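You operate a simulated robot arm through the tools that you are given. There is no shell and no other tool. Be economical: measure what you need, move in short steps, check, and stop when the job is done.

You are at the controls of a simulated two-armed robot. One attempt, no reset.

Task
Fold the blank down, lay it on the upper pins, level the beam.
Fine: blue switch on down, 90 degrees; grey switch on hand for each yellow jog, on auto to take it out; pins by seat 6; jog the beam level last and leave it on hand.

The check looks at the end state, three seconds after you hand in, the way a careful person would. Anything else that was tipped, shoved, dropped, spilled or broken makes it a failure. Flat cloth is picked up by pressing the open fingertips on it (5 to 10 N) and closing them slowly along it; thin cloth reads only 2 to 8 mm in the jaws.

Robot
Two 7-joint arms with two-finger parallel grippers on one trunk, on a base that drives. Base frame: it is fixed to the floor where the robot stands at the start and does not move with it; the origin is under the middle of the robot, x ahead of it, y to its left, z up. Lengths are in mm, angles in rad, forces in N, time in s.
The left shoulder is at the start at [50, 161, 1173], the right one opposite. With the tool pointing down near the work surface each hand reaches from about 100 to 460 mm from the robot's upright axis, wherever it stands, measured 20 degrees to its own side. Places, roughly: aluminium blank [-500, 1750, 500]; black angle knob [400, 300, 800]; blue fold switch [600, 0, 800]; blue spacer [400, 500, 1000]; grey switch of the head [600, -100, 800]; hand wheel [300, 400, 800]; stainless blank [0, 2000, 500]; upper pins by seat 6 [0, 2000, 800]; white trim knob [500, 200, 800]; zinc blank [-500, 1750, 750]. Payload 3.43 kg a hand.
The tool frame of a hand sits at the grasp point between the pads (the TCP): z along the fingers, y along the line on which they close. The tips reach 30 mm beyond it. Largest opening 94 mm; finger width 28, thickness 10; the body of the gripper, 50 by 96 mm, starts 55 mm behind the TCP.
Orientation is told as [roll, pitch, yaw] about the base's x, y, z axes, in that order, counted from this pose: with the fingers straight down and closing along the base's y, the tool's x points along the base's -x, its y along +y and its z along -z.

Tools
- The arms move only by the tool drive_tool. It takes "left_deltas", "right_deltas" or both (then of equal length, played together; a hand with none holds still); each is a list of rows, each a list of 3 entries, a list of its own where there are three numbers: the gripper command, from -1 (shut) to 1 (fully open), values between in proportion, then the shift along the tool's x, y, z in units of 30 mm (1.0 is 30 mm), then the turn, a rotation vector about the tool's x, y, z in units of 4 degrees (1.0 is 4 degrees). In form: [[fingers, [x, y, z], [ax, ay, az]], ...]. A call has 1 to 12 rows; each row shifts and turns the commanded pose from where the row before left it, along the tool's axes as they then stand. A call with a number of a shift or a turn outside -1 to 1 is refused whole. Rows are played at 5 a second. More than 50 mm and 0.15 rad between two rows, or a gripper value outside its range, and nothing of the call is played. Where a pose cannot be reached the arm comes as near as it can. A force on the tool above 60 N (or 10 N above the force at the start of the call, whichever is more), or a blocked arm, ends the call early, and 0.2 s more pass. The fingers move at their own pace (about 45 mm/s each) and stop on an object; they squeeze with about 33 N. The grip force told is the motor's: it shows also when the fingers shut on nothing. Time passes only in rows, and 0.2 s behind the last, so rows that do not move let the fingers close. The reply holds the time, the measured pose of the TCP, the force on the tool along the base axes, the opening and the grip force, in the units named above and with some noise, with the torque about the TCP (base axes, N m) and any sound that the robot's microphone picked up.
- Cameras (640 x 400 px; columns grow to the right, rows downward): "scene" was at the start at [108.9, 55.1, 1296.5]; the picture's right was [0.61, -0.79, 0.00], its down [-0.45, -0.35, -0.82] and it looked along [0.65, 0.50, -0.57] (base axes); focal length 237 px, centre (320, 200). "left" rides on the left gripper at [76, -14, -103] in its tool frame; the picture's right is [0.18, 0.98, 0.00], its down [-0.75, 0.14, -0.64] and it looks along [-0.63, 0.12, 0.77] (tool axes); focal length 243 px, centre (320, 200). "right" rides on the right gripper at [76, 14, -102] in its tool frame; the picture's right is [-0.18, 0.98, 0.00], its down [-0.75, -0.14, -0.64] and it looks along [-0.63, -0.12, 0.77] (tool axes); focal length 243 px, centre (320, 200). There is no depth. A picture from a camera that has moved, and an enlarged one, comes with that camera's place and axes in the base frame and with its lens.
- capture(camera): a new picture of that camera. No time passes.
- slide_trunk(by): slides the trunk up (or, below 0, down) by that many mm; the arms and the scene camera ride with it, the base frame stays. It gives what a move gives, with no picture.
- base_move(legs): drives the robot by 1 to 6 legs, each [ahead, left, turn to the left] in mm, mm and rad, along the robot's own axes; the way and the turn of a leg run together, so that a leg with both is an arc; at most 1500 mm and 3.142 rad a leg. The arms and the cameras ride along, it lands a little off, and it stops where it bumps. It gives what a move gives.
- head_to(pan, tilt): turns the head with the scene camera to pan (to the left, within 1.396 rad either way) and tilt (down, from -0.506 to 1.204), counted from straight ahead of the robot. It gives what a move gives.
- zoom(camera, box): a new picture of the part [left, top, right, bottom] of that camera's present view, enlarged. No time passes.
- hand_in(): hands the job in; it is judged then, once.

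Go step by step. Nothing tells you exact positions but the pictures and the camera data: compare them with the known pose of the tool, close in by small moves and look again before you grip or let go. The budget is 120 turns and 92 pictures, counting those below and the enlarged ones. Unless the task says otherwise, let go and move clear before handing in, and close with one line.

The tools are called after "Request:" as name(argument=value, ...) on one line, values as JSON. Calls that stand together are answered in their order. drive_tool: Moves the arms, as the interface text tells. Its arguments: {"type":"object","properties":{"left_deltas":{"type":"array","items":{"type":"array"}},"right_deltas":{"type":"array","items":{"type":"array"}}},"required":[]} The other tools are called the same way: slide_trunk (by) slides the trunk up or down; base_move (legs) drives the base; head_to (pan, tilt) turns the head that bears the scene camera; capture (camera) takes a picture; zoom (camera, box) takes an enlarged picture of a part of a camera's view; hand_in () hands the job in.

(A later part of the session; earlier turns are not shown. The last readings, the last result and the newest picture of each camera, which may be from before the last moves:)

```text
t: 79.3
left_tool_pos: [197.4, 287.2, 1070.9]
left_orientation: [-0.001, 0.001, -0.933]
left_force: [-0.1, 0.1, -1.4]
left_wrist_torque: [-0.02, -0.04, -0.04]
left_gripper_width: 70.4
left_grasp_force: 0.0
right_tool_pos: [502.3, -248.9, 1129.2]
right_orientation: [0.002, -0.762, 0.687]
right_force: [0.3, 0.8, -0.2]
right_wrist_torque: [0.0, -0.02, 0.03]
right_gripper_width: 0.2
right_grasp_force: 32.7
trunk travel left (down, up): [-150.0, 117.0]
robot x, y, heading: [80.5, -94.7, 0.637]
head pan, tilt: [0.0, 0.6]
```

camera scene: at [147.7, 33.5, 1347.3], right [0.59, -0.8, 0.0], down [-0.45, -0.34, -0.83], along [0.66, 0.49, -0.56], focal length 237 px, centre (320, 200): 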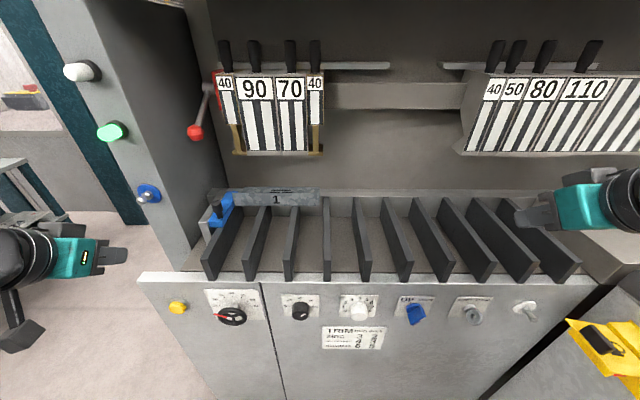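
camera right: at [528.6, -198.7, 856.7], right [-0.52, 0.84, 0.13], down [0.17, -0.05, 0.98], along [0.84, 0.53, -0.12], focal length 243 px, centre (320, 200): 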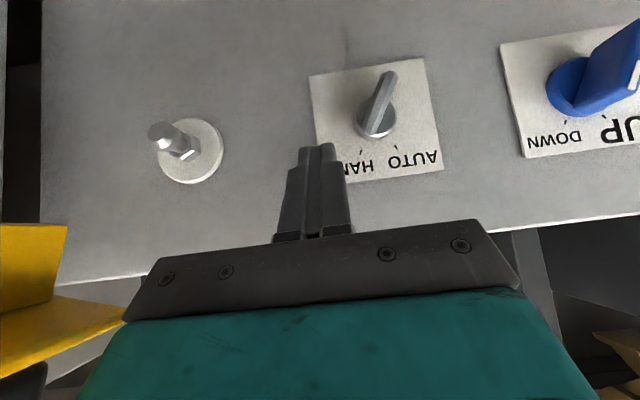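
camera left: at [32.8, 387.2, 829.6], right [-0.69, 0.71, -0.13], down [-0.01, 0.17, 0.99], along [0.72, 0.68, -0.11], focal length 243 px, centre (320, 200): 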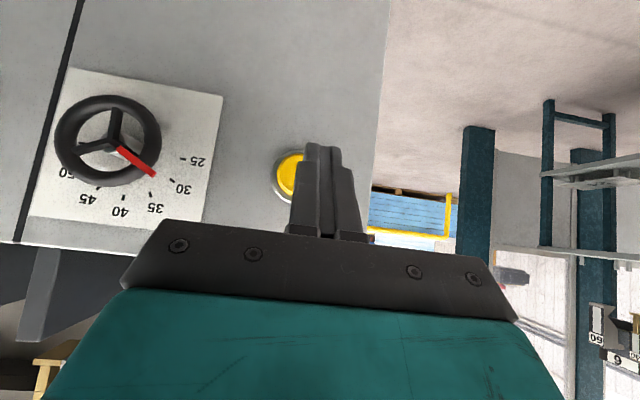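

Left tool is down with jaws along the machine normal. Tuck the right hand in and drive toward the machine.

Request:
drive_tool(right_deltas=[[-1, [0, 1, 0], [0, 0, 0]], [-1, [0, 1, 0], [0, 0, 0]], [-1, [0, 1, 0], [0, 0, 0]], [-1, [0, 1, 0], [0, 0, 0]]], left_deltas=[[0.5, [-0.7, 0, 0], [0, 0, 0]], [0.5, [-0.7, 0, 0], [0, 0, 0]], [0.5, [-0.7, 0, 0], [0, 0, 0]], [0.5, [-0.4, 0, 0], [0, 0, 0]]])

Request:
base_move(legs=[[110, 20, 0]])

Request:
base_move(legs=[[70, 0, 0]])

Request:
capture(camera="scene")

```text
t: 80.3
left_tool_pos: [241.8, 225.6, 1071.7]
left_orientation: [0.001, -0.001, -0.933]
left_force: [0.8, -0.1, 0.4]
left_wrist_torque: [-0.02, 0.0, 0.0]
left_gripper_width: 70.6
left_grasp_force: 0.1
right_tool_pos: [462.1, -169.7, 1181.0]
right_orientation: [0.001, -0.762, 0.687]
right_force: [0.9, -0.1, 0.3]
right_wrist_torque: [-0.02, 0.01, -0.02]
right_gripper_width: 0.0
right_grasp_force: 32.8
right hand out of reach, approached as far as the arm can: row 1, 2, 3, 4
trunk travel left (down, up): [-150.0, 117.0]
robot x, y, heading: [79.4, -91.0, 0.635]
head pan, tilt: [0.0, 0.6]
```

```text
t: 81.5
left_tool_pos: [318.8, 308.0, 1071.2]
left_orientation: [-0.001, 0.0, -0.931]
left_force: [-1.0, 0.0, 0.8]
left_wrist_torque: [-0.02, 0.01, 0.0]
left_gripper_width: 70.2
left_grasp_force: 0.1
right_tool_pos: [538.6, -89.1, 1180.8]
right_orientation: [-0.001, -0.761, 0.685]
right_force: [0.2, 0.7, 0.0]
right_wrist_torque: [-0.02, 0.04, 0.01]
right_gripper_width: 0.0
right_grasp_force: 33.1
trunk travel left (down, up): [-150.0, 117.0]
robot x, y, heading: [156.6, -9.9, 0.639]
head pan, tilt: [0.0, 0.6]
```

```text
t: 82.5
left_tool_pos: [353.8, 333.8, 1071.6]
left_orientation: [0.001, -0.001, -0.932]
left_force: [-0.7, -0.7, 0.4]
left_wrist_torque: [0.01, -0.07, -0.04]
left_gripper_width: 70.8
left_grasp_force: 0.1
right_tool_pos: [573.9, -64.6, 1181.5]
right_orientation: [-0.001, -0.762, 0.688]
right_force: [-0.7, 0.3, -0.2]
right_wrist_torque: [0.0, 0.0, 0.01]
right_gripper_width: 0.2
right_grasp_force: 33.6
trunk travel left (down, up): [-150.0, 117.0]
robot x, y, heading: [195.4, 18.6, 0.637]
head pan, tilt: [0.0, 0.6]
stopped in leg 1: the robot was blocked; the commanded pose is now the measured one
```

```text
30 pictures are left
camera scene: at [292.6, 92.9, 1247.5], right [0.59, -0.8, 0.0], down [-0.45, -0.33, -0.83], along [0.66, 0.49, -0.56], focal length 237 px, centre (320, 200)
```

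scene: 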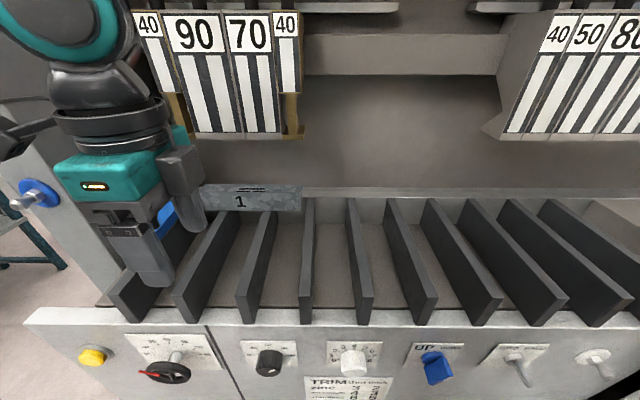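

The base is blocked 318 mm from the panel, slightly short for the pinch. Turning the robot to the right brings the left shoulder nearer; I back off a bit, turn, and re-align the tool.

Request:
base_move(legs=[[-25, 0, 0], [0, 0, -0.45]])

Request:
drive_tool(left_deltas=[[0.5, [0, 0, 0], [0, 0, -1]], [0.5, [0, 0, 0], [0, 0, -1]], [0.5, [0, 0, 0], [0, 0, -1]], [0.5, [0, 0, 0], [0, 0, -1]], [0.5, [0, 0, 0], [0, 0, -1]], [0.5, [0, 0, 0], [0, 0, -1]], [0.5, [0, 0, 0], [0, 0, -0.45]]])

```text
t: 84.6
left_tool_pos: [456.2, 215.7, 1070.6]
left_orientation: [0.0, 0.0, -1.386]
left_force: [-0.2, 0.5, -0.4]
left_wrist_torque: [0.0, -0.01, 0.05]
left_gripper_width: 70.4
left_grasp_force: 0.0
right_tool_pos: [481.9, -238.5, 1181.7]
right_orientation: [0.004, -0.762, 0.233]
right_force: [-1.0, 0.7, 0.3]
right_wrist_torque: [0.0, 0.0, 0.02]
right_gripper_width: 0.0
right_grasp_force: 33.0
trunk travel left (down, up): [-150.0, 117.0]
robot x, y, heading: [173.2, 1.6, 0.186]
head pan, tilt: [0.0, 0.6]
```

```text
t: 86.2
left_tool_pos: [456.4, 214.7, 1072.0]
left_orientation: [0.0, 0.0, -0.935]
left_force: [-0.8, 0.2, 0.1]
left_wrist_torque: [0.02, -0.01, 0.01]
left_gripper_width: 70.6
left_grasp_force: 0.0
right_tool_pos: [480.8, -238.7, 1180.5]
right_orientation: [0.002, -0.761, 0.235]
right_force: [0.3, 0.2, -0.1]
right_wrist_torque: [0.01, 0.02, -0.01]
right_gripper_width: 0.0
right_grasp_force: 33.0
trunk travel left (down, up): [-150.0, 117.0]
robot x, y, heading: [171.7, 0.5, 0.182]
head pan, tilt: [0.0, 0.6]
```

The left hand now has more reach. The hanging tools (bottom z≈1099, n≈716) mean I should tilt the hand ~24° so its body leans back to me. Go above the front of flange 1.

Request:
drive_tool(left_deltas=[[0.06, [0.9, 0.8, 0], [0, 0, 0]], [0.06, [0.9, 0.8, 0], [0, 0, 0]], [0.06, [0.9, 0.8, 0], [0, 0, 0]], [0.06, [0.9, 0.8, 0], [0, 0, 0]], [0.06, [0.9, 0.8, 0], [0, 0, 0]], [0.06, [0.8, 0.8, 0], [0, 0, 0]], [0.06, [0, 0, 0], [-1, 0, 0]], [0.06, [0, 0, 0], [-1, 0, 0]], [0.06, [0, 0, 0], [-1, 0, 0]], [0.06, [0, 0, 0], [-1, 0, 0]], [0.06, [0, 0, 0], [-1, 0, 0]], [0.06, [0, 0, 0], [-1, 0, 0]]])

Request:
capture(camera="left")

Request:
head_to(pan=0.45, tilt=0.6)

Request:
capture(camera="scene")

```text
t: 88.8
left_tool_pos: [478.3, 427.6, 1072.3]
left_orientation: [0.421, 0.001, -0.934]
left_force: [0.0, 0.8, -0.3]
left_wrist_torque: [0.0, -0.04, -0.03]
left_gripper_width: 49.6
left_grasp_force: 0.0
right_tool_pos: [480.4, -238.6, 1180.8]
right_orientation: [0.002, -0.761, 0.233]
right_force: [0.6, 0.6, 0.2]
right_wrist_torque: [0.0, 0.02, -0.02]
right_gripper_width: 0.0
right_grasp_force: 32.9
trunk travel left (down, up): [-150.0, 117.0]
robot x, y, heading: [171.5, 1.8, 0.18]
head pan, tilt: [0.0, 0.6]
```

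```text
29 pictures are left
camera left: at [388.8, 457.5, 1158.9], right [0.61, 0.68, 0.4], down [0.34, -0.69, 0.64], along [0.71, -0.26, -0.65], focal length 243 px, centre (320, 200)
```

left: 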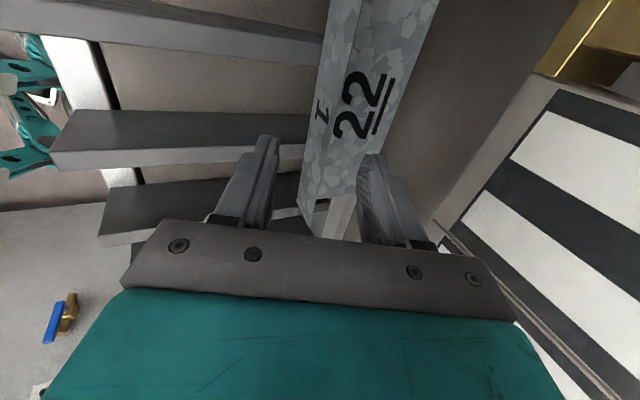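

```text
t: 89.7
left_tool_pos: [479.3, 428.9, 1070.3]
left_orientation: [0.418, 0.001, -0.936]
left_force: [0.1, 0.4, -0.2]
left_wrist_torque: [-0.03, -0.02, 0.03]
left_gripper_width: 50.1
left_grasp_force: 0.1
right_tool_pos: [481.6, -238.7, 1180.8]
right_orientation: [0.001, -0.762, 0.235]
right_force: [-0.6, -0.5, 0.0]
right_wrist_torque: [0.0, 0.05, -0.02]
right_gripper_width: 0.0
right_grasp_force: 33.0
trunk travel left (down, up): [-150.0, 117.0]
robot x, y, heading: [170.1, 1.6, 0.183]
head pan, tilt: [0.45, 0.6]
```

```text
28 pictures are left
camera scene: at [280.8, 62.0, 1247.3], right [0.59, -0.81, 0.0], down [-0.46, -0.33, -0.83], along [0.67, 0.49, -0.56], focal length 237 px, centre (320, 200)
```

scene: 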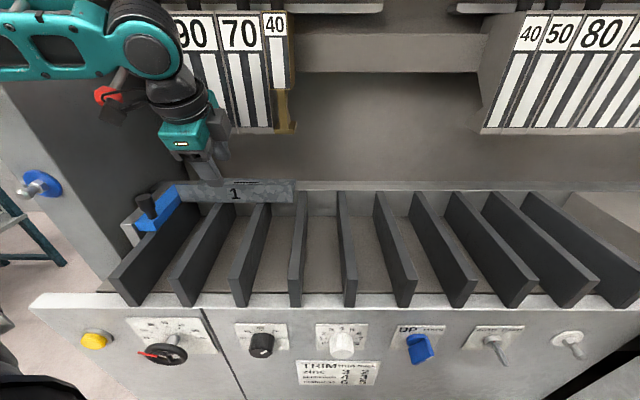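

Request:
zoom(camera="left", box=[230, 90, 430, 250])

Request:
zoom(camera="scene", box=[110, 120, 330, 270])

```text
2.50 times, centred on (330, 170) of left
camera zoom: at [389.0, 457.6, 1158.9], right [0.61, 0.68, 0.4], down [0.34, -0.69, 0.64], along [0.71, -0.26, -0.65], focal length 606 px, centre (295, 275)
```

zoom: 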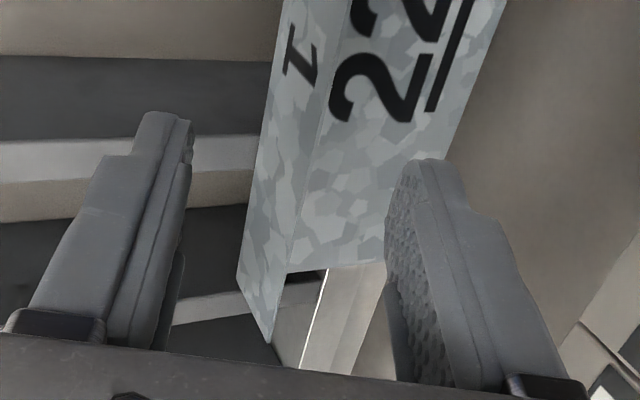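

```text
2.67 times, centred on (220, 195) of scene
camera zoom: at [280.8, 62.0, 1247.3], right [0.59, -0.81, 0.0], down [-0.46, -0.33, -0.83], along [0.67, 0.49, -0.56], focal length 633 px, centre (587, 213)
```

zoom: 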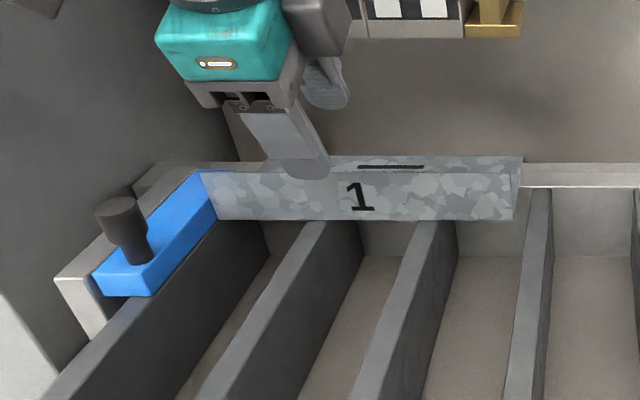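

Flange 1 is upright, floor marked 22 behind it. I descend along the tool axis so the fingers straddle the flange.

Request:
drive_tool(left_deltas=[[0.06, [0, 0.33, 0.6], [0, 0, 0]], [0.06, [0, 0, 0.6], [0, 0, 0]], [0.06, [0, 0, 0.5], [0, 0, 0]]])

Request:
capture(camera="left")

Request:
zoom(camera="scene", box=[130, 80, 330, 230])

```text
t: 90.5
left_tool_pos: [500.7, 445.8, 1029.0]
left_orientation: [0.418, -0.001, -0.934]
left_force: [-0.6, -0.3, 0.0]
left_wrist_torque: [-0.01, 0.01, 0.02]
left_gripper_width: 49.9
left_grasp_force: 0.1
right_tool_pos: [481.3, -237.5, 1181.8]
right_orientation: [0.002, -0.763, 0.234]
right_force: [0.1, 1.0, -0.7]
right_wrist_torque: [0.0, -0.01, 0.01]
right_gripper_width: 0.0
right_grasp_force: 32.4
trunk travel left (down, up): [-150.0, 117.0]
robot x, y, heading: [173.3, 4.5, 0.182]
head pan, tilt: [0.45, 0.6]
```

```text
25 pictures are left
camera left: at [412.6, 475.3, 1116.3], right [0.61, 0.68, 0.4], down [0.34, -0.69, 0.64], along [0.71, -0.26, -0.65], focal length 243 px, centre (320, 200)
```

left: 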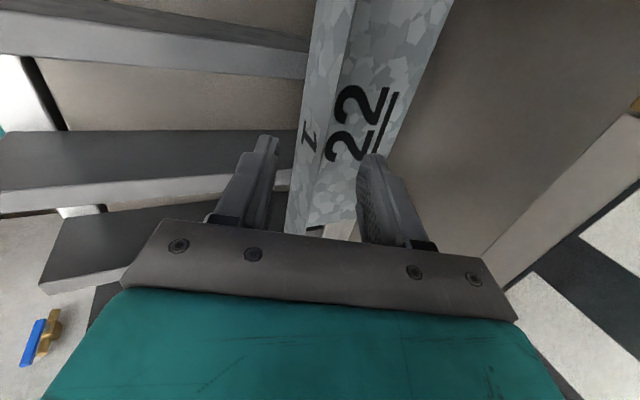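

```text
2.67 times, centred on (230, 155) of scene
camera zoom: at [280.9, 62.1, 1247.3], right [0.59, -0.81, 0.0], down [-0.46, -0.33, -0.82], along [0.67, 0.49, -0.57], focal length 633 px, centre (560, 320)
```

zoom: 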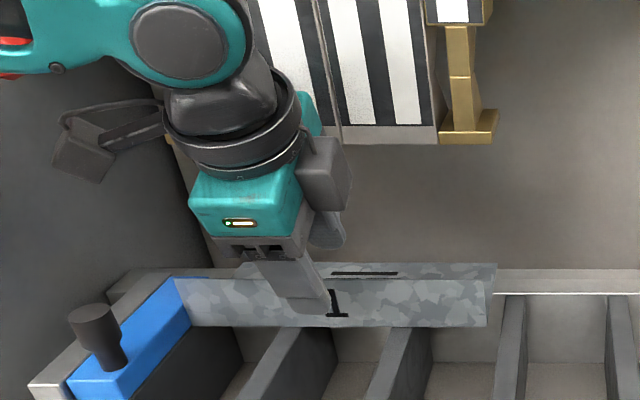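

Request:
drive_tool(left_deltas=[[0.06, [0, 0, 0.5], [0, 0, 0]], [0.06, [0, 0, 0.5], [0, 0, 0]], [0.06, [0, 0, 0], [0, 0, 0]]])

Request:
zoom(camera="scene", box=[130, 80, 330, 230])

```text
t: 91.3
left_tool_pos: [512.2, 453.0, 1001.8]
left_orientation: [0.42, 0.001, -0.936]
left_force: [0.3, -0.2, 0.0]
left_wrist_torque: [0.01, 0.0, 0.03]
left_gripper_width: 49.7
left_grasp_force: 0.1
right_tool_pos: [480.3, -238.1, 1180.9]
right_orientation: [0.002, -0.761, 0.234]
right_force: [0.4, -0.6, 0.9]
right_wrist_torque: [0.0, 0.01, 0.02]
right_gripper_width: 0.1
right_grasp_force: 33.1
trunk travel left (down, up): [-150.0, 117.0]
robot x, y, heading: [168.9, 2.4, 0.186]
head pan, tilt: [0.45, 0.6]
```

```text
2.67 times, centred on (230, 155) of scene
camera zoom: at [280.7, 62.0, 1247.3], right [0.59, -0.81, 0.0], down [-0.46, -0.33, -0.83], along [0.67, 0.49, -0.56], focal length 633 px, centre (560, 320)
```

zoom: 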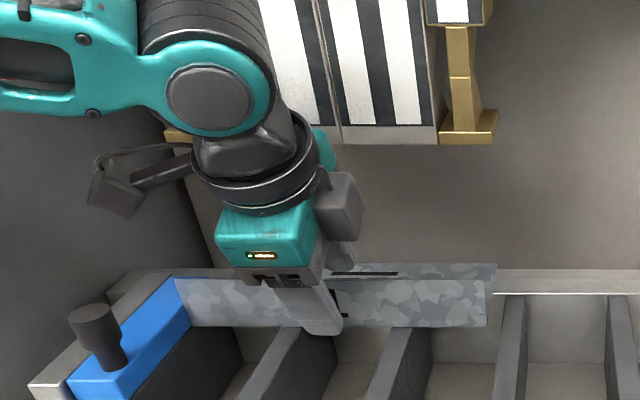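

Request:
drive_tool(left_deltas=[[-0.3, [0, 0, 0], [0, 0, 0]], [-0.6, [0, 0, 0], [0, 0, 0]], [-0.9, [0, 0, 0], [0, 0, 0]], [-1, [0, 0, 0], [0, 0, 0]], [-1, [0, 0, 0], [0, 0, 0]], [-1, [0, 0, 0], [0, 0, 0]]])

Request:
zoom(camera="scene", box=[130, 80, 330, 230])

```text
t: 92.7
left_tool_pos: [512.6, 454.9, 1001.7]
left_orientation: [0.419, 0.0, -0.935]
left_force: [0.0, 0.2, -3.7]
left_wrist_torque: [-0.14, 0.23, -0.01]
left_gripper_width: 2.5
left_grasp_force: 32.9
right_tool_pos: [480.4, -238.2, 1181.7]
right_orientation: [-0.001, -0.76, 0.234]
right_force: [0.5, -0.9, 0.3]
right_wrist_torque: [-0.02, -0.04, 0.0]
right_gripper_width: 0.0
right_grasp_force: 32.9
trunk travel left (down, up): [-150.0, 117.0]
robot x, y, heading: [173.5, -1.9, 0.18]
head pan, tilt: [0.45, 0.6]
```

```text
2.67 times, centred on (230, 155) of scene
camera zoom: at [281.0, 62.4, 1247.2], right [0.59, -0.81, 0.0], down [-0.46, -0.33, -0.82], along [0.66, 0.49, -0.57], focal length 633 px, centre (560, 320)
```

zoom: 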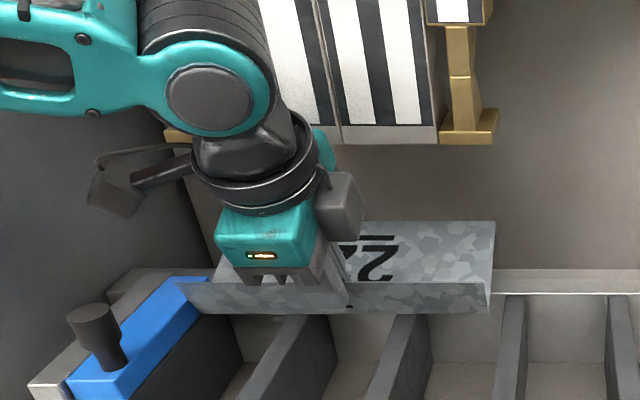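

Gripped (2.5 mm plate) and it tilted free of the bed. Lift slightly up and back, then pull it out toward me.

Request:
drive_tool(left_deltas=[[-1, [-0.15, -0.08, -0.47], [0, 0, 0]], [-1, [-0.15, -0.08, -0.47], [0, 0, 0]], [-1, [0, -0.08, -0.47], [0, 0, 0]], [-1, [0, -0.08, -0.47], [0, 0, 0]], [-1, [0, -0.08, -0.47], [0, 0, 0]], [-1, [0, -0.9, -0.4], [0, 0, 0]], [-1, [0, -0.9, -0.4], [0, 0, 0]], [-1, [0, -0.9, -0.4], [0, 0, 0]], [-1, [0, -0.9, -0.4], [0, 0, 0]], [-1, [0, -0.9, -0.4], [0, 0, 0]]])

Request:
capture(camera="scene")

```text
t: 94.9
left_tool_pos: [400.8, 351.4, 1087.3]
left_orientation: [0.417, 0.003, -0.936]
left_force: [0.3, 0.3, -4.4]
left_wrist_torque: [-0.16, 0.19, 0.01]
left_gripper_width: 2.6
left_grasp_force: 33.1
left hand out of reach, approached as far as the arm can: row 9, 10
right_tool_pos: [481.3, -238.7, 1180.6]
right_orientation: [0.002, -0.762, 0.234]
right_force: [-0.4, -0.1, 1.3]
right_wrist_torque: [-0.04, -0.02, -0.04]
right_gripper_width: 0.0
right_grasp_force: 32.8
trunk travel left (down, up): [-150.0, 117.0]
robot x, y, heading: [173.1, 0.7, 0.181]
head pan, tilt: [0.45, 0.6]
```

```text
21 pictures are left
camera scene: at [280.8, 62.0, 1247.3], right [0.59, -0.81, 0.0], down [-0.46, -0.33, -0.83], along [0.67, 0.49, -0.56], focal length 237 px, centre (320, 200)
```

scene: 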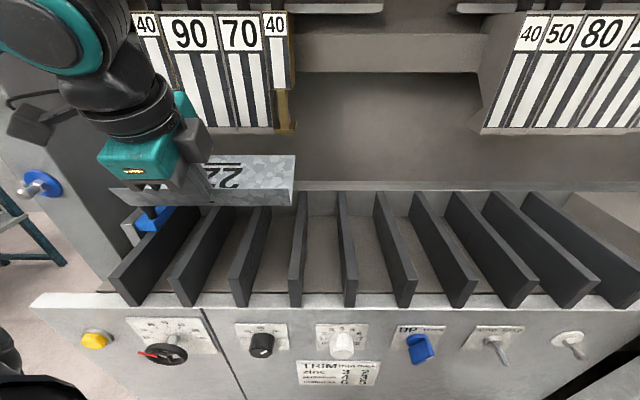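

The part is clear and the spacer undisturbed. Back straight off the machine, level the part, then turn toward the rack.

Request:
base_move(legs=[[-270, -131, 0]])

Request:
drive_tool(left_deltas=[[-1, [0, 0, 0], [1, 0, 0]], [-1, [0, 0, 0], [1, 0, 0]], [-1, [0, 0, 0], [1, 0, 0]], [-1, [0, 0, 0], [1, 0, 0]], [-1, [0, 0, 0], [1, 0, 0]], [-1, [0, 0, 0], [1, 0, 0]]])

Request:
base_move(legs=[[0, 0, 1.85], [1023, -360, 0]])

Request:
head_to(pan=-0.2, tilt=0.45)

Request:
capture(camera="scene")

```text
t: 97.0
left_tool_pos: [160.9, 176.0, 1088.4]
left_orientation: [0.418, 0.0, -0.938]
left_force: [-0.8, -1.2, -3.8]
left_wrist_torque: [-0.15, 0.19, 0.01]
left_gripper_width: 2.3
left_grasp_force: 32.7
right_tool_pos: [240.8, -414.1, 1180.3]
right_orientation: [0.003, -0.761, 0.232]
right_force: [-0.1, 0.4, 0.5]
right_wrist_torque: [0.0, -0.04, 0.04]
right_gripper_width: 0.0
right_grasp_force: 32.8
trunk travel left (down, up): [-150.0, 117.0]
robot x, y, heading: [-69.9, -172.6, 0.181]
head pan, tilt: [0.45, 0.6]
```

```text
t: 98.3
left_tool_pos: [160.1, 175.6, 1087.0]
left_orientation: [-0.004, 0.003, -0.938]
left_force: [0.0, -0.1, -4.3]
left_wrist_torque: [-0.09, 0.14, 0.0]
left_gripper_width: 2.6
left_grasp_force: 33.1
right_tool_pos: [242.3, -414.5, 1181.7]
right_orientation: [0.001, -0.761, 0.232]
right_force: [-0.1, -0.6, -0.3]
right_wrist_torque: [0.03, 0.04, -0.03]
right_gripper_width: 0.3
right_grasp_force: 33.9
trunk travel left (down, up): [-150.0, 117.0]
robot x, y, heading: [-66.6, -174.8, 0.179]
head pan, tilt: [0.45, 0.6]
```

```text
t: 106.3
left_tool_pos: [-555.3, 581.0, 1085.8]
left_orientation: [-0.003, -0.01, 0.903]
left_force: [-0.7, 0.0, -4.4]
left_wrist_torque: [-0.1, -0.13, -0.02]
left_gripper_width: 2.5
left_grasp_force: 32.8
right_tool_pos: [-3.3, 810.5, 1190.5]
right_orientation: [-0.07, -0.791, 2.095]
right_force: [-0.7, 0.0, 0.3]
right_wrist_torque: [-0.01, 0.03, -0.04]
right_gripper_width: 0.0
right_grasp_force: 33.7
trunk travel left (down, up): [-150.0, 117.0]
robot x, y, heading: [-149.4, 463.6, 2.023]
head pan, tilt: [0.45, 0.6]
stopped in leg 2: the robot was blocked; the commanded pose is now the measured one
```

```text
t: 107.3
left_tool_pos: [-555.9, 578.9, 1085.6]
left_orientation: [-0.002, -0.015, 0.908]
left_force: [0.0, -0.1, -3.6]
left_wrist_torque: [-0.16, -0.14, -0.03]
left_gripper_width: 2.7
left_grasp_force: 33.1
right_tool_pos: [-4.8, 811.2, 1191.9]
right_orientation: [-0.069, -0.795, 2.096]
right_force: [-0.1, -0.6, -0.4]
right_wrist_torque: [0.0, 0.0, -0.01]
right_gripper_width: 0.0
right_grasp_force: 32.8
trunk travel left (down, up): [-150.0, 117.0]
robot x, y, heading: [-149.0, 461.7, 2.028]
head pan, tilt: [-0.201, 0.45]
```

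```text
20 pictures are left
camera scene: at [-199.3, 577.4, 1261.9], right [0.97, 0.25, 0.01], down [0.12, -0.41, -0.91], along [-0.22, 0.88, -0.42], focal length 237 px, centre (320, 200)
```

scene: 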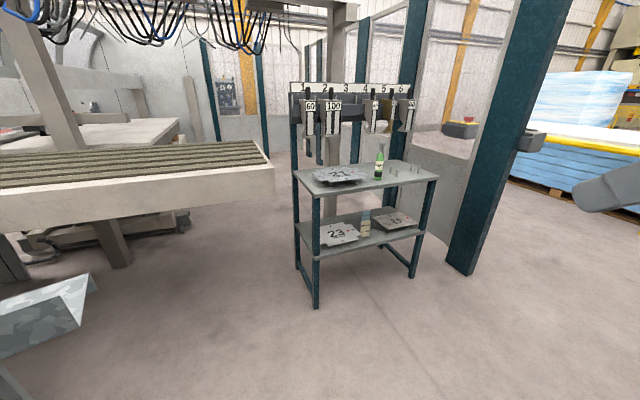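

Something on my right side touched the machine's left corner region. I step away left, then go round to the rack.

Request:
base_move(legs=[[0, 260, 0]])

Request:
base_move(legs=[[597, -820, 0], [0, 0, 0.14]])

Request:
head_to(pan=0.0, tilt=0.6)

Request:
capture(camera="scene")

```text
t: 110.2
left_tool_pos: [-782.9, 475.7, 1086.7]
left_orientation: [-0.005, 0.001, 0.911]
left_force: [0.1, 0.6, -3.7]
left_wrist_torque: [-0.11, -0.12, 0.01]
left_gripper_width: 2.3
left_grasp_force: 32.9
right_tool_pos: [-233.0, 710.2, 1185.3]
right_orientation: [-0.041, -0.784, 2.087]
right_force: [-0.5, -0.4, 0.0]
right_wrist_torque: [0.0, 0.0, 0.03]
right_gripper_width: 0.0
right_grasp_force: 33.2
trunk travel left (down, up): [-150.0, 117.0]
robot x, y, heading: [-381.6, 352.4, 2.025]
head pan, tilt: [-0.201, 0.45]
```

```text
t: 118.5
left_tool_pos: [-321.9, 1317.8, 1087.1]
left_orientation: [-0.004, 0.003, 1.05]
left_force: [-1.1, -0.3, -3.7]
left_wrist_torque: [-0.07, -0.15, 0.02]
left_gripper_width: 2.4
left_grasp_force: 33.2
right_tool_pos: [190.3, 1627.2, 1185.2]
right_orientation: [-0.039, -0.781, 2.225]
right_force: [-0.8, 0.3, 0.1]
right_wrist_torque: [0.02, -0.03, -0.03]
right_gripper_width: 0.0
right_grasp_force: 32.9
trunk travel left (down, up): [-150.0, 117.0]
robot x, y, heading: [90.8, 1251.7, 2.163]
head pan, tilt: [-0.201, 0.45]
```

```text
t: 119.2
left_tool_pos: [-321.7, 1318.2, 1086.3]
left_orientation: [-0.004, 0.001, 1.049]
left_force: [0.4, -0.2, -4.4]
left_wrist_torque: [-0.1, -0.16, 0.01]
left_gripper_width: 2.5
left_grasp_force: 33.4
right_tool_pos: [190.0, 1628.4, 1185.7]
right_orientation: [-0.039, -0.783, 2.224]
right_force: [0.2, 0.5, -0.3]
right_wrist_torque: [0.06, 0.04, 0.01]
right_gripper_width: 0.0
right_grasp_force: 33.0
trunk travel left (down, up): [-150.0, 117.0]
robot x, y, heading: [88.6, 1246.7, 2.168]
head pan, tilt: [0.0, 0.6]
```

```text
19 pictures are left
camera scene: at [18.0, 1357.5, 1247.3], right [0.83, 0.56, 0.0], down [0.32, -0.47, -0.83], along [-0.46, 0.68, -0.56], focal length 237 px, centre (320, 200)
```

scene: 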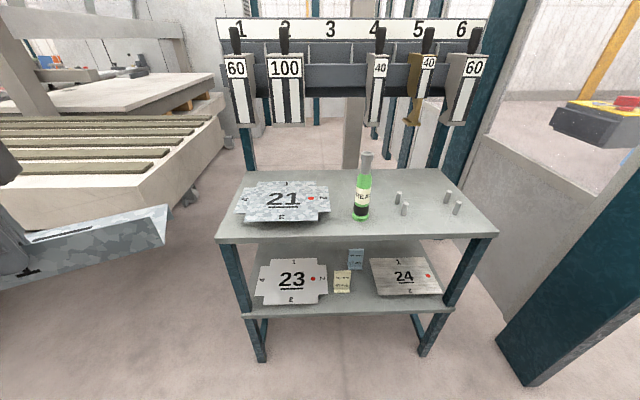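

Request:
zoom(camera="scene", box=[330, 140, 510, 250])

Request:
zoom(camera="scene", box=[0, 140, 200, 300])

```text
3.56 times, centred on (420, 195) of scene
camera zoom: at [18.0, 1357.5, 1247.3], right [0.83, 0.56, 0.0], down [0.32, -0.47, -0.83], along [-0.46, 0.68, -0.56], focal length 844 px, centre (-36, 218)
```

zoom: 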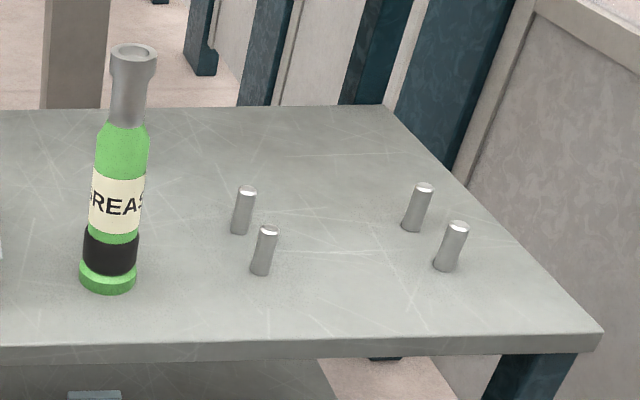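

```text
2.50 times, centred on (100, 220) of scene
camera zoom: at [18.0, 1357.5, 1247.3], right [0.83, 0.56, 0.0], down [0.32, -0.47, -0.83], along [-0.46, 0.68, -0.56], focal length 594 px, centre (870, 150)
```

zoom: 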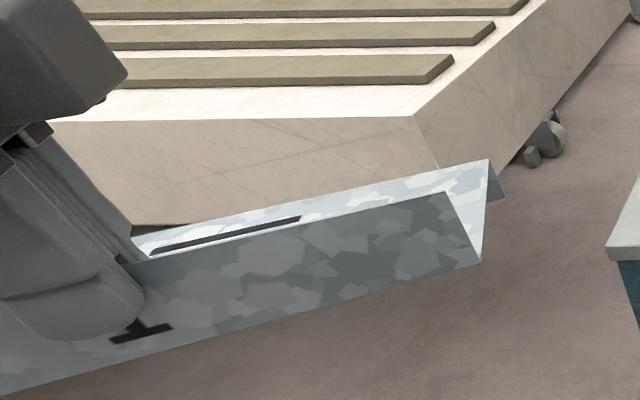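

The pins are four posts right of the GREASE bottle on the upper shelf; the part has flange 1 up and flange 2 hanging down. I lower the trunk for stereo and better reach.

Request:
slide_trunk(by=-140)

Request:
capture(camera="scene")

```text
t: 120.8
left_tool_pos: [-321.9, 1317.8, 947.8]
left_orientation: [-0.006, 0.001, 1.049]
left_force: [0.2, 0.1, -3.5]
left_wrist_torque: [-0.11, -0.14, 0.0]
left_gripper_width: 2.6
left_grasp_force: 33.1
right_tool_pos: [190.7, 1626.0, 1045.5]
right_orientation: [-0.04, -0.782, 2.227]
right_force: [0.0, -0.5, 0.4]
right_wrist_torque: [0.01, 0.0, 0.01]
right_gripper_width: 0.1
right_grasp_force: 33.0
trunk travel left (down, up): [-10.0, 257.0]
robot x, y, heading: [90.7, 1248.4, 2.168]
head pan, tilt: [0.0, 0.6]
```

```text
16 pictures are left
camera scene: at [18.0, 1357.4, 1107.3], right [0.83, 0.56, 0.0], down [0.32, -0.47, -0.82], along [-0.46, 0.68, -0.57], focal length 237 px, centre (320, 200)
```

scene: 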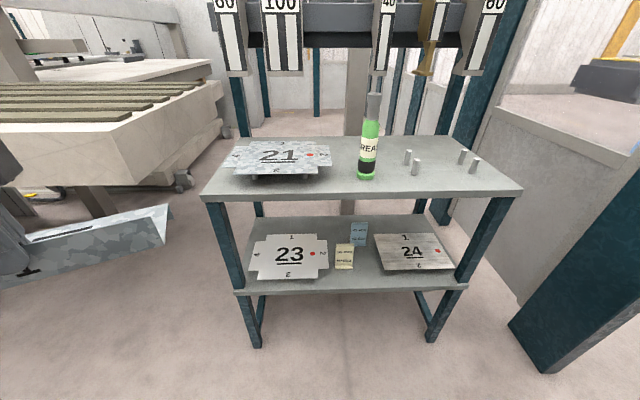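

Request:
zoom(camera="scene", box=[350, 100, 530, 210])

```text
3.56 times, centred on (440, 155) of scene
camera zoom: at [18.0, 1357.4, 1107.3], right [0.83, 0.56, 0.0], down [0.32, -0.47, -0.82], along [-0.46, 0.68, -0.57], focal length 844 px, centre (-107, 360)
```

zoom: 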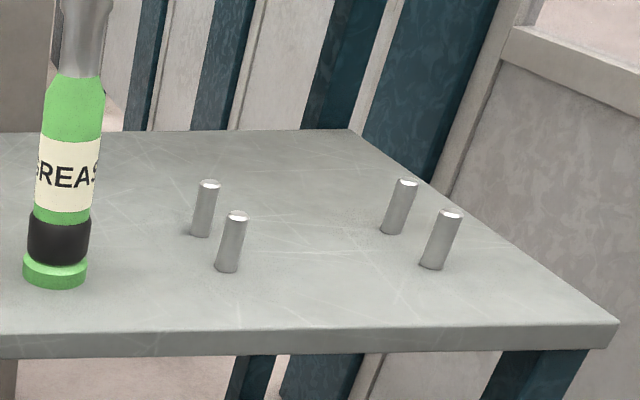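

Pins' tops are at z≈842 (164×70 mm rectangle centred near (-49,2050)); floor of the part is 55 mm below the TCP with flange 2 hanging ~31 mm. I move the base right and forward and turn it slightly clockwise, clear of the bottle.

Request:
base_move(legs=[[120, -334, 0], [0, 0, -0.3]])

Request:
capture(camera="scene")

```text
t: 125.3
left_tool_pos: [-72.3, 1726.3, 947.4]
left_orientation: [-0.004, 0.002, 0.749]
left_force: [0.2, -0.7, -4.1]
left_wrist_torque: [-0.1, -0.09, -0.02]
left_gripper_width: 2.4
left_grasp_force: 33.0
right_tool_pos: [508.5, 1867.7, 1045.1]
right_orientation: [-0.04, -0.781, 1.926]
right_force: [-0.7, 0.2, -1.0]
right_wrist_torque: [0.02, 0.03, 0.0]
right_gripper_width: 0.0
right_grasp_force: 33.4
trunk travel left (down, up): [-10.0, 257.0]
robot x, y, heading: [304.3, 1538.5, 1.863]
head pan, tilt: [0.0, 0.6]
```

```text
14 pictures are left
camera scene: at [263.7, 1662.5, 1107.3], right [0.96, 0.29, 0.0], down [0.17, -0.54, -0.82], along [-0.24, 0.79, -0.57], focal length 237 px, centre (320, 200)
```

scene: 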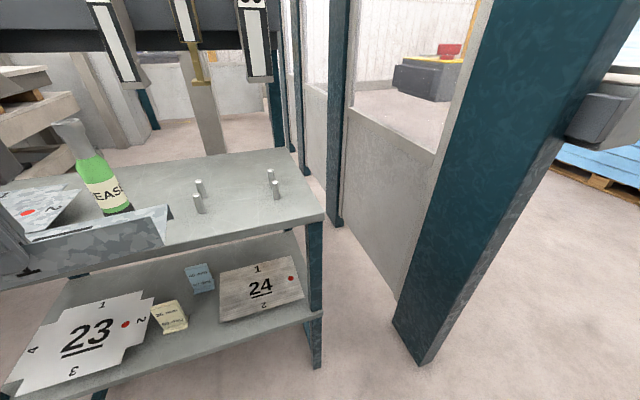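

Pins confirmed. Slide the part to the right past the bottle line, squaring it to the rack.

Request:
drive_tool(left_deltas=[[-1, [-0.8, 0, -0.3], [0, 0, 0.78]], [-1, [-0.8, 0, -0.3], [0, 0, 0.78]], [-1, [-0.9, 0, 0], [0, 0, 0]], [-1, [-0.9, 0, 0], [0, 0, 0]], [-1, [-0.9, 0, 0], [0, 0, 0]], [-1, [-0.9, 0, 0], [0, 0, 0]], [-1, [-0.9, 0, 0], [0, 0, 0]], [-1, [-0.9, 0, 0], [0, 0, 0]]])

Request:
base_move(legs=[[116, 42, 0]])

Request:
capture(camera="scene")

```text
t: 127.2
left_tool_pos: [94.1, 1855.9, 963.4]
left_orientation: [-0.005, 0.004, 0.643]
left_force: [1.5, 0.2, -4.1]
left_wrist_torque: [-0.13, -0.1, 0.0]
left_gripper_width: 2.1
left_grasp_force: 32.8
right_tool_pos: [508.4, 1867.8, 1045.1]
right_orientation: [-0.04, -0.782, 1.924]
right_force: [0.1, -0.1, 0.4]
right_wrist_torque: [0.01, 0.02, 0.01]
right_gripper_width: 0.0
right_grasp_force: 33.3
trunk travel left (down, up): [-10.0, 257.0]
robot x, y, heading: [301.7, 1539.5, 1.874]
head pan, tilt: [0.0, 0.6]
```

```text
t: 128.4
left_tool_pos: [20.7, 1953.1, 964.2]
left_orientation: [-0.007, 0.001, 0.637]
left_force: [0.1, 0.5, -3.5]
left_wrist_torque: [-0.12, -0.08, 0.02]
left_gripper_width: 2.5
left_grasp_force: 33.1
right_tool_pos: [436.3, 1966.8, 1044.6]
right_orientation: [-0.039, -0.783, 1.924]
right_force: [0.3, -0.2, 0.5]
right_wrist_torque: [-0.03, -0.01, -0.01]
right_gripper_width: 0.0
right_grasp_force: 32.8
trunk travel left (down, up): [-10.0, 257.0]
robot x, y, heading: [230.0, 1636.8, 1.864]
head pan, tilt: [0.0, 0.6]
```

```text
13 pictures are left
camera scene: at [190.2, 1760.5, 1107.2], right [0.96, 0.29, 0.0], down [0.16, -0.54, -0.82], along [-0.24, 0.79, -0.57], focal length 237 px, centre (320, 200)
```

scene: 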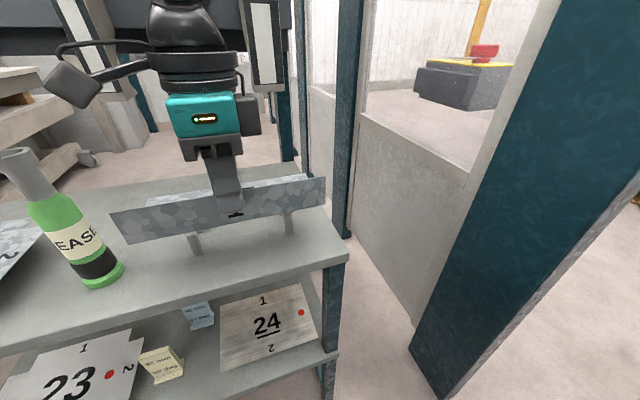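

Request:
drive_tool(left_deltas=[[-1, [0, 0.76, 0], [0, 0, 0]], [-1, [0, 0.75, 0], [0, 0, 0]], [-1, [-0.06, 0.75, 0], [0, 0, 0]], [-1, [0, 0, 0.5], [0, 0, 0]], [-1, [0, 0, 0.5], [0, 0, 0]]])

Request:
capture(camera="scene")

Request:
capture(camera="left")

```text
t: 129.6
left_tool_pos: [-17.7, 2008.2, 933.0]
left_orientation: [-0.005, 0.002, 0.638]
left_force: [-0.1, -0.4, -4.9]
left_wrist_torque: [-0.16, -0.1, 0.01]
left_gripper_width: 2.6
left_grasp_force: 33.2
right_tool_pos: [435.9, 1968.3, 1045.6]
right_orientation: [-0.039, -0.781, 1.922]
right_force: [-0.4, -0.5, -1.0]
right_wrist_torque: [0.01, 0.0, -0.02]
right_gripper_width: 0.0
right_grasp_force: 32.7
trunk travel left (down, up): [-10.0, 257.0]
robot x, y, heading: [230.0, 1633.1, 1.866]
head pan, tilt: [0.0, 0.6]
```

```text
12 pictures are left
camera scene: at [190.3, 1760.4, 1107.3], right [0.96, 0.29, 0.0], down [0.16, -0.54, -0.82], along [-0.24, 0.79, -0.57], focal length 237 px, centre (320, 200)
```

scene: 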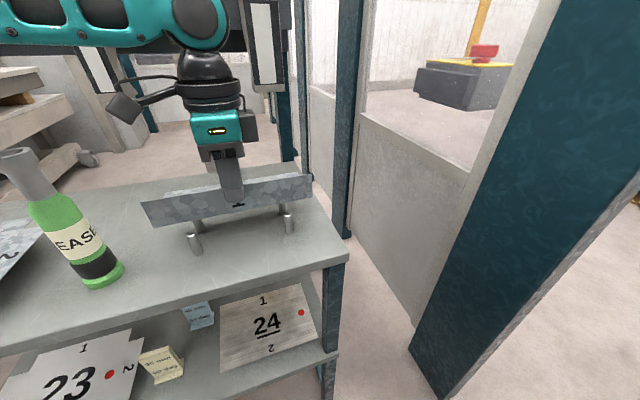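

```text
11 pictures are left
camera left: at [-70.9, 1951.6, 1036.2], right [-0.73, 0.68, 0.0], down [0.52, 0.57, 0.64], along [0.44, 0.47, -0.77], focal length 243 px, centre (320, 200)
```

left: 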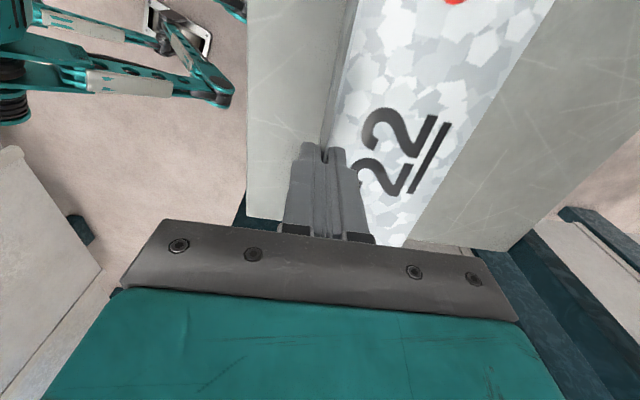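

Request:
zoom(camera="scene", box=[130, 150, 330, 275])

```text
3.20 times, centred on (230, 212) of scene
camera zoom: at [190.3, 1760.4, 1107.3], right [0.96, 0.29, 0.0], down [0.16, -0.54, -0.82], along [-0.24, 0.79, -0.57], focal length 760 px, centre (608, 160)
```

zoom: 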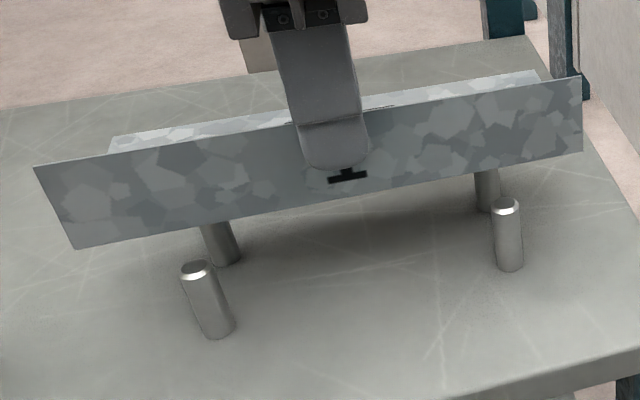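

Pins lie well within the floor; shift 8 mm deeper so flange 2 clears the rear pins, then lower gently until the weight comes off.

Request:
drive_tool(left_deltas=[[-1, [0, 0.27, 0], [0, 0, 0]], [-1, [0, 0, 0.5], [0, 0, 0]], [-1, [0, 0, 0.4], [0, 0, 0]], [-1, [0, 0, 0.1], [0, 0, 0]]])

Request:
drive_tool(left_deltas=[[-1, [0, 0, 0.1], [0, 0, 0]], [-1, [0, 0, 0.07], [0, 0, 0]]])

```text
t: 130.6
left_tool_pos: [-22.2, 2014.9, 904.1]
left_orientation: [-0.005, 0.001, 0.639]
left_force: [0.1, 0.9, -3.5]
left_wrist_torque: [-0.13, -0.11, -0.01]
left_gripper_width: 2.6
left_grasp_force: 32.8
right_tool_pos: [435.9, 1965.6, 1044.9]
right_orientation: [-0.04, -0.781, 1.922]
right_force: [-0.4, 0.2, 0.1]
right_wrist_torque: [0.02, 0.0, -0.01]
right_gripper_width: 0.0
right_grasp_force: 33.3
trunk travel left (down, up): [-10.0, 257.0]
robot x, y, heading: [229.7, 1637.1, 1.867]
head pan, tilt: [0.0, 0.6]
```

```text
t: 131.2
left_tool_pos: [-23.4, 2014.6, 899.3]
left_orientation: [-0.003, 0.0, 0.64]
left_force: [0.6, -0.9, 0.4]
left_wrist_torque: [0.3, -0.18, 0.05]
left_gripper_width: 2.6
left_grasp_force: 33.2
right_tool_pos: [435.9, 1967.2, 1046.1]
right_orientation: [-0.041, -0.782, 1.923]
right_force: [-0.2, 0.0, -0.5]
right_wrist_torque: [-0.02, 0.0, 0.0]
right_gripper_width: 0.0
right_grasp_force: 33.2
trunk travel left (down, up): [-10.0, 257.0]
robot x, y, heading: [230.5, 1635.6, 1.867]
head pan, tilt: [0.0, 0.6]
```

Request:
zoom(camera="scene", box=[130, 150, 330, 275])

```text
3.20 times, centred on (230, 212) of scene
camera zoom: at [190.4, 1760.0, 1107.4], right [0.96, 0.29, 0.0], down [0.16, -0.54, -0.83], along [-0.24, 0.79, -0.56], focal length 760 px, centre (608, 160)
```

zoom: 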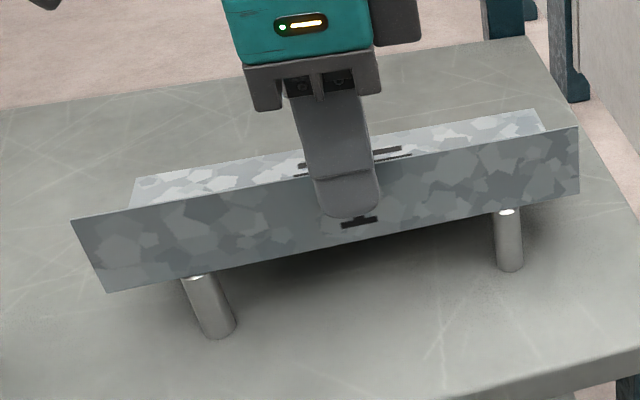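

The front pins are right under the bend line; I lift slightly, pull the part 10 mm toward me, and lower again.

Request:
drive_tool(left_deltas=[[-1, [0, 0, -0.27], [0, 0, 0]], [-1, [0, -0.33, 0], [0, 0, 0]], [-1, [0, 0, 0.2], [0, 0, 0]], [-1, [0, 0, 0.09], [0, 0, 0]]])

Request:
zoom(camera="scene", box=[130, 150, 330, 275])

```text
t: 132.2
left_tool_pos: [-16.5, 2004.8, 899.9]
left_orientation: [-0.002, 0.0, 0.639]
left_force: [0.4, -1.5, 2.1]
left_wrist_torque: [0.36, -0.36, 0.04]
left_gripper_width: 2.3
left_grasp_force: 32.8
right_tool_pos: [435.9, 1966.2, 1045.4]
right_orientation: [-0.041, -0.782, 1.923]
right_force: [-0.2, 0.2, 0.1]
right_wrist_torque: [-0.03, -0.03, 0.01]
right_gripper_width: 0.0
right_grasp_force: 33.0
trunk travel left (down, up): [-10.0, 257.0]
robot x, y, heading: [228.0, 1637.6, 1.865]
head pan, tilt: [0.0, 0.6]
```

```text
3.20 times, centred on (230, 212) of scene
camera zoom: at [190.5, 1759.9, 1107.5], right [0.96, 0.29, 0.0], down [0.16, -0.54, -0.83], along [-0.24, 0.79, -0.56], focal length 760 px, centre (608, 160)
```

zoom: 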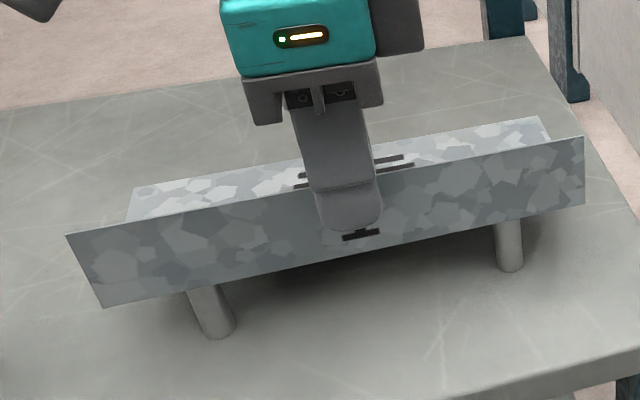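

Resting on the pins. Release gently and rise straight up.

Request:
drive_tool(left_deltas=[[-0.9, [0, 0, 0], [0, 0, 0]], [-0.7, [0, 0, 0], [0, 0, 0]], [-0.5, [0, 0, 0], [0, 0, 0]], [-0.5, [0, 0, 0], [0, 0, 0]], [-0.5, [0, 0, -0.5], [0, 0, 0]], [-0.5, [0, 0, -1], [0, 0, 0]], [-0.5, [0, 0, -1], [0, 0, 0]]])

Request:
zoom(camera="scene", box=[60, 120, 340, 295])

```text
t: 133.8
left_tool_pos: [-16.8, 2006.7, 974.0]
left_orientation: [-0.005, 0.002, 0.638]
left_force: [0.1, -0.1, 0.5]
left_wrist_torque: [0.02, -0.01, 0.0]
left_gripper_width: 23.3
left_grasp_force: 0.1
right_tool_pos: [435.7, 1966.4, 1045.8]
right_orientation: [-0.041, -0.783, 1.923]
right_force: [-0.2, 0.2, 0.3]
right_wrist_torque: [-0.04, 0.02, -0.02]
right_gripper_width: 0.0
right_grasp_force: 32.8
trunk travel left (down, up): [-10.0, 257.0]
robot x, y, heading: [231.2, 1629.2, 1.868]
head pan, tilt: [0.0, 0.6]
```

```text
2.29 times, centred on (200, 208) of scene
camera zoom: at [190.4, 1760.2, 1107.3], right [0.96, 0.29, 0.0], down [0.16, -0.54, -0.83], along [-0.24, 0.79, -0.56], focal length 543 px, centre (594, 183)
```

zoom: 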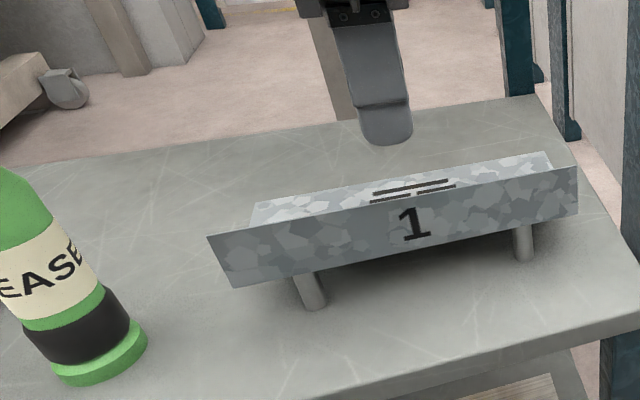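

The part sits level on its pins. I back off from the rack and restore the left tool's orientation.

Request:
base_move(legs=[[-260, -94, 0]])

Request:
drive_tool(left_deltas=[[-1, [0, 0, 0], [0, 0, -1]], [-1, [0, 0, 0], [0, 0, -1]], [-1, [0, 0, 0], [0, 0, -1]], [-1, [0, 0, 0], [0, 0, -1]], [-1, [0, 0, 0], [0, 0, -1]], [-1, [0, 0, 0], [0, 0, -1]], [-1, [0, 0, 0], [0, 0, -1]], [-1, [0, 0, 0], [0, 0, -1]], [-1, [0, 0, 0], [0, 0, -1]], [-1, [0, 0, 0], [0, 0, -1]], [-1, [0, 0, 0], [0, 0, -1]], [-1, [0, 0, 0], [0, 0, -1]]])

Request:
drive_tool(left_deltas=[[-1, [0, 0, 0], [0, 0, -1]], [-1, [0, 0, 0], [0, 0, -1]], [-1, [0, 0, 0], [0, 0, -1]], [-1, [0, 0, 0], [0, 0, -1]], [-1, [0, 0, 0], [0, 0, -1]], [-1, [0, 0, 0], [0, 0, -0.6]], [-1, [0.6, 0, 0], [0, 0, 0]], [-1, [0.6, 0, 0], [0, 0, 0]], [-1, [0.6, 0, 0], [0, 0, 0]], [-1, [0.6, 0, 0], [0, 0, 0]]])

```text
t: 135.7
left_tool_pos: [148.2, 1787.7, 973.8]
left_orientation: [-0.006, 0.001, 0.638]
left_force: [-0.2, -0.4, 0.1]
left_wrist_torque: [-0.01, 0.0, 0.01]
left_gripper_width: 23.6
left_grasp_force: 0.1
right_tool_pos: [601.1, 1748.2, 1044.6]
right_orientation: [-0.04, -0.782, 1.923]
right_force: [0.2, 0.0, 0.5]
right_wrist_torque: [0.0, 0.01, 0.04]
right_gripper_width: 0.2
right_grasp_force: 33.4
trunk travel left (down, up): [-10.0, 257.0]
robot x, y, heading: [391.8, 1415.2, 1.867]
head pan, tilt: [0.0, 0.6]
```

```text
t: 138.3
left_tool_pos: [149.5, 1788.7, 973.5]
left_orientation: [-0.002, 0.004, 1.478]
left_force: [1.1, -0.3, -1.3]
left_wrist_torque: [0.02, 0.01, 0.0]
left_gripper_width: 0.2
left_grasp_force: 33.1
right_tool_pos: [602.5, 1748.5, 1045.4]
right_orientation: [-0.039, -0.781, 1.922]
right_force: [-0.6, 0.3, -0.6]
right_wrist_torque: [0.01, -0.02, -0.01]
right_gripper_width: 0.0
right_grasp_force: 32.5
trunk travel left (down, up): [-10.0, 257.0]
robot x, y, heading: [392.6, 1417.7, 1.865]
head pan, tilt: [0.0, 0.6]
```

```text
t: 140.5
left_tool_pos: [170.3, 1719.1, 973.1]
left_orientation: [0.001, 0.007, 1.866]
left_force: [0.0, -0.6, -0.3]
left_wrist_torque: [0.02, 0.01, 0.02]
left_gripper_width: 0.1
left_grasp_force: 32.8
right_tool_pos: [601.2, 1746.8, 1044.9]
right_orientation: [-0.04, -0.781, 1.923]
right_force: [-0.2, 0.6, 0.1]
right_wrist_torque: [0.02, 0.0, -0.03]
right_gripper_width: 0.0
right_grasp_force: 33.3
trunk travel left (down, up): [-10.0, 257.0]
robot x, y, heading: [396.8, 1417.2, 1.866]
head pan, tilt: [0.0, 0.6]
```

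Request:
base_move(legs=[[-727, 1106, 0], [0, 0, -1.23]])

Request:
base_move(legs=[[0, -651, 0], [137, 0, 0]])

Request:
capture(camera="scene")

```text
t: 153.6
left_tool_pos: [-247.7, 713.2, 974.5]
left_orientation: [0.001, 0.006, 0.636]
left_force: [0.1, -0.6, -0.1]
left_wrist_torque: [0.01, -0.03, -0.04]
left_gripper_width: 0.0
left_grasp_force: 33.6
right_tool_pos: [-77.5, 316.6, 1045.0]
right_orientation: [-0.041, -0.783, 0.692]
right_force: [0.0, 0.4, -0.8]
right_wrist_torque: [-0.01, 0.02, -0.02]
right_gripper_width: 0.0
right_grasp_force: 33.4
trunk travel left (down, up): [-10.0, 257.0]
robot x, y, heading: [-460.6, 399.5, 0.635]
head pan, tilt: [0.0, 0.6]
```

```text
t: 160.7
left_tool_pos: [251.7, 265.4, 973.4]
left_orientation: [-0.002, 0.005, 0.63]
left_force: [-0.5, -0.3, 0.8]
left_wrist_torque: [-0.01, -0.01, 0.02]
left_gripper_width: 0.2
left_grasp_force: 33.1
right_tool_pos: [420.6, -133.1, 1044.9]
right_orientation: [-0.04, -0.782, 0.688]
right_force: [-0.1, 0.1, -0.1]
right_wrist_torque: [0.03, -0.02, -0.01]
right_gripper_width: 0.0
right_grasp_force: 33.3
trunk travel left (down, up): [-10.0, 257.0]
robot x, y, heading: [40.7, -45.7, 0.63]
head pan, tilt: [0.0, 0.6]
```

```text
6 pictures are left
camera scene: at [142.7, 31.3, 1107.3], right [0.59, -0.81, 0.0], down [-0.46, -0.33, -0.82], along [0.67, 0.49, -0.57], focal length 237 px, centre (320, 200)
```

scene: 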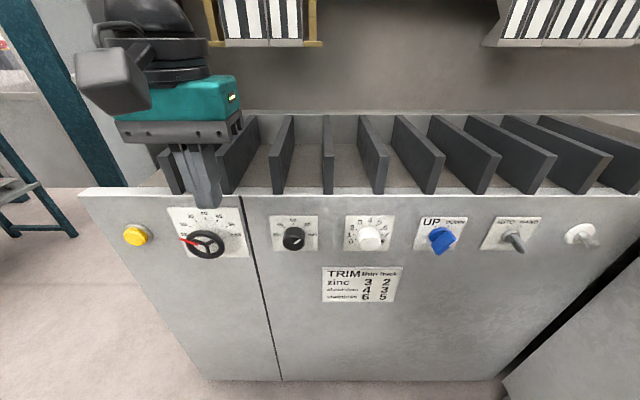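

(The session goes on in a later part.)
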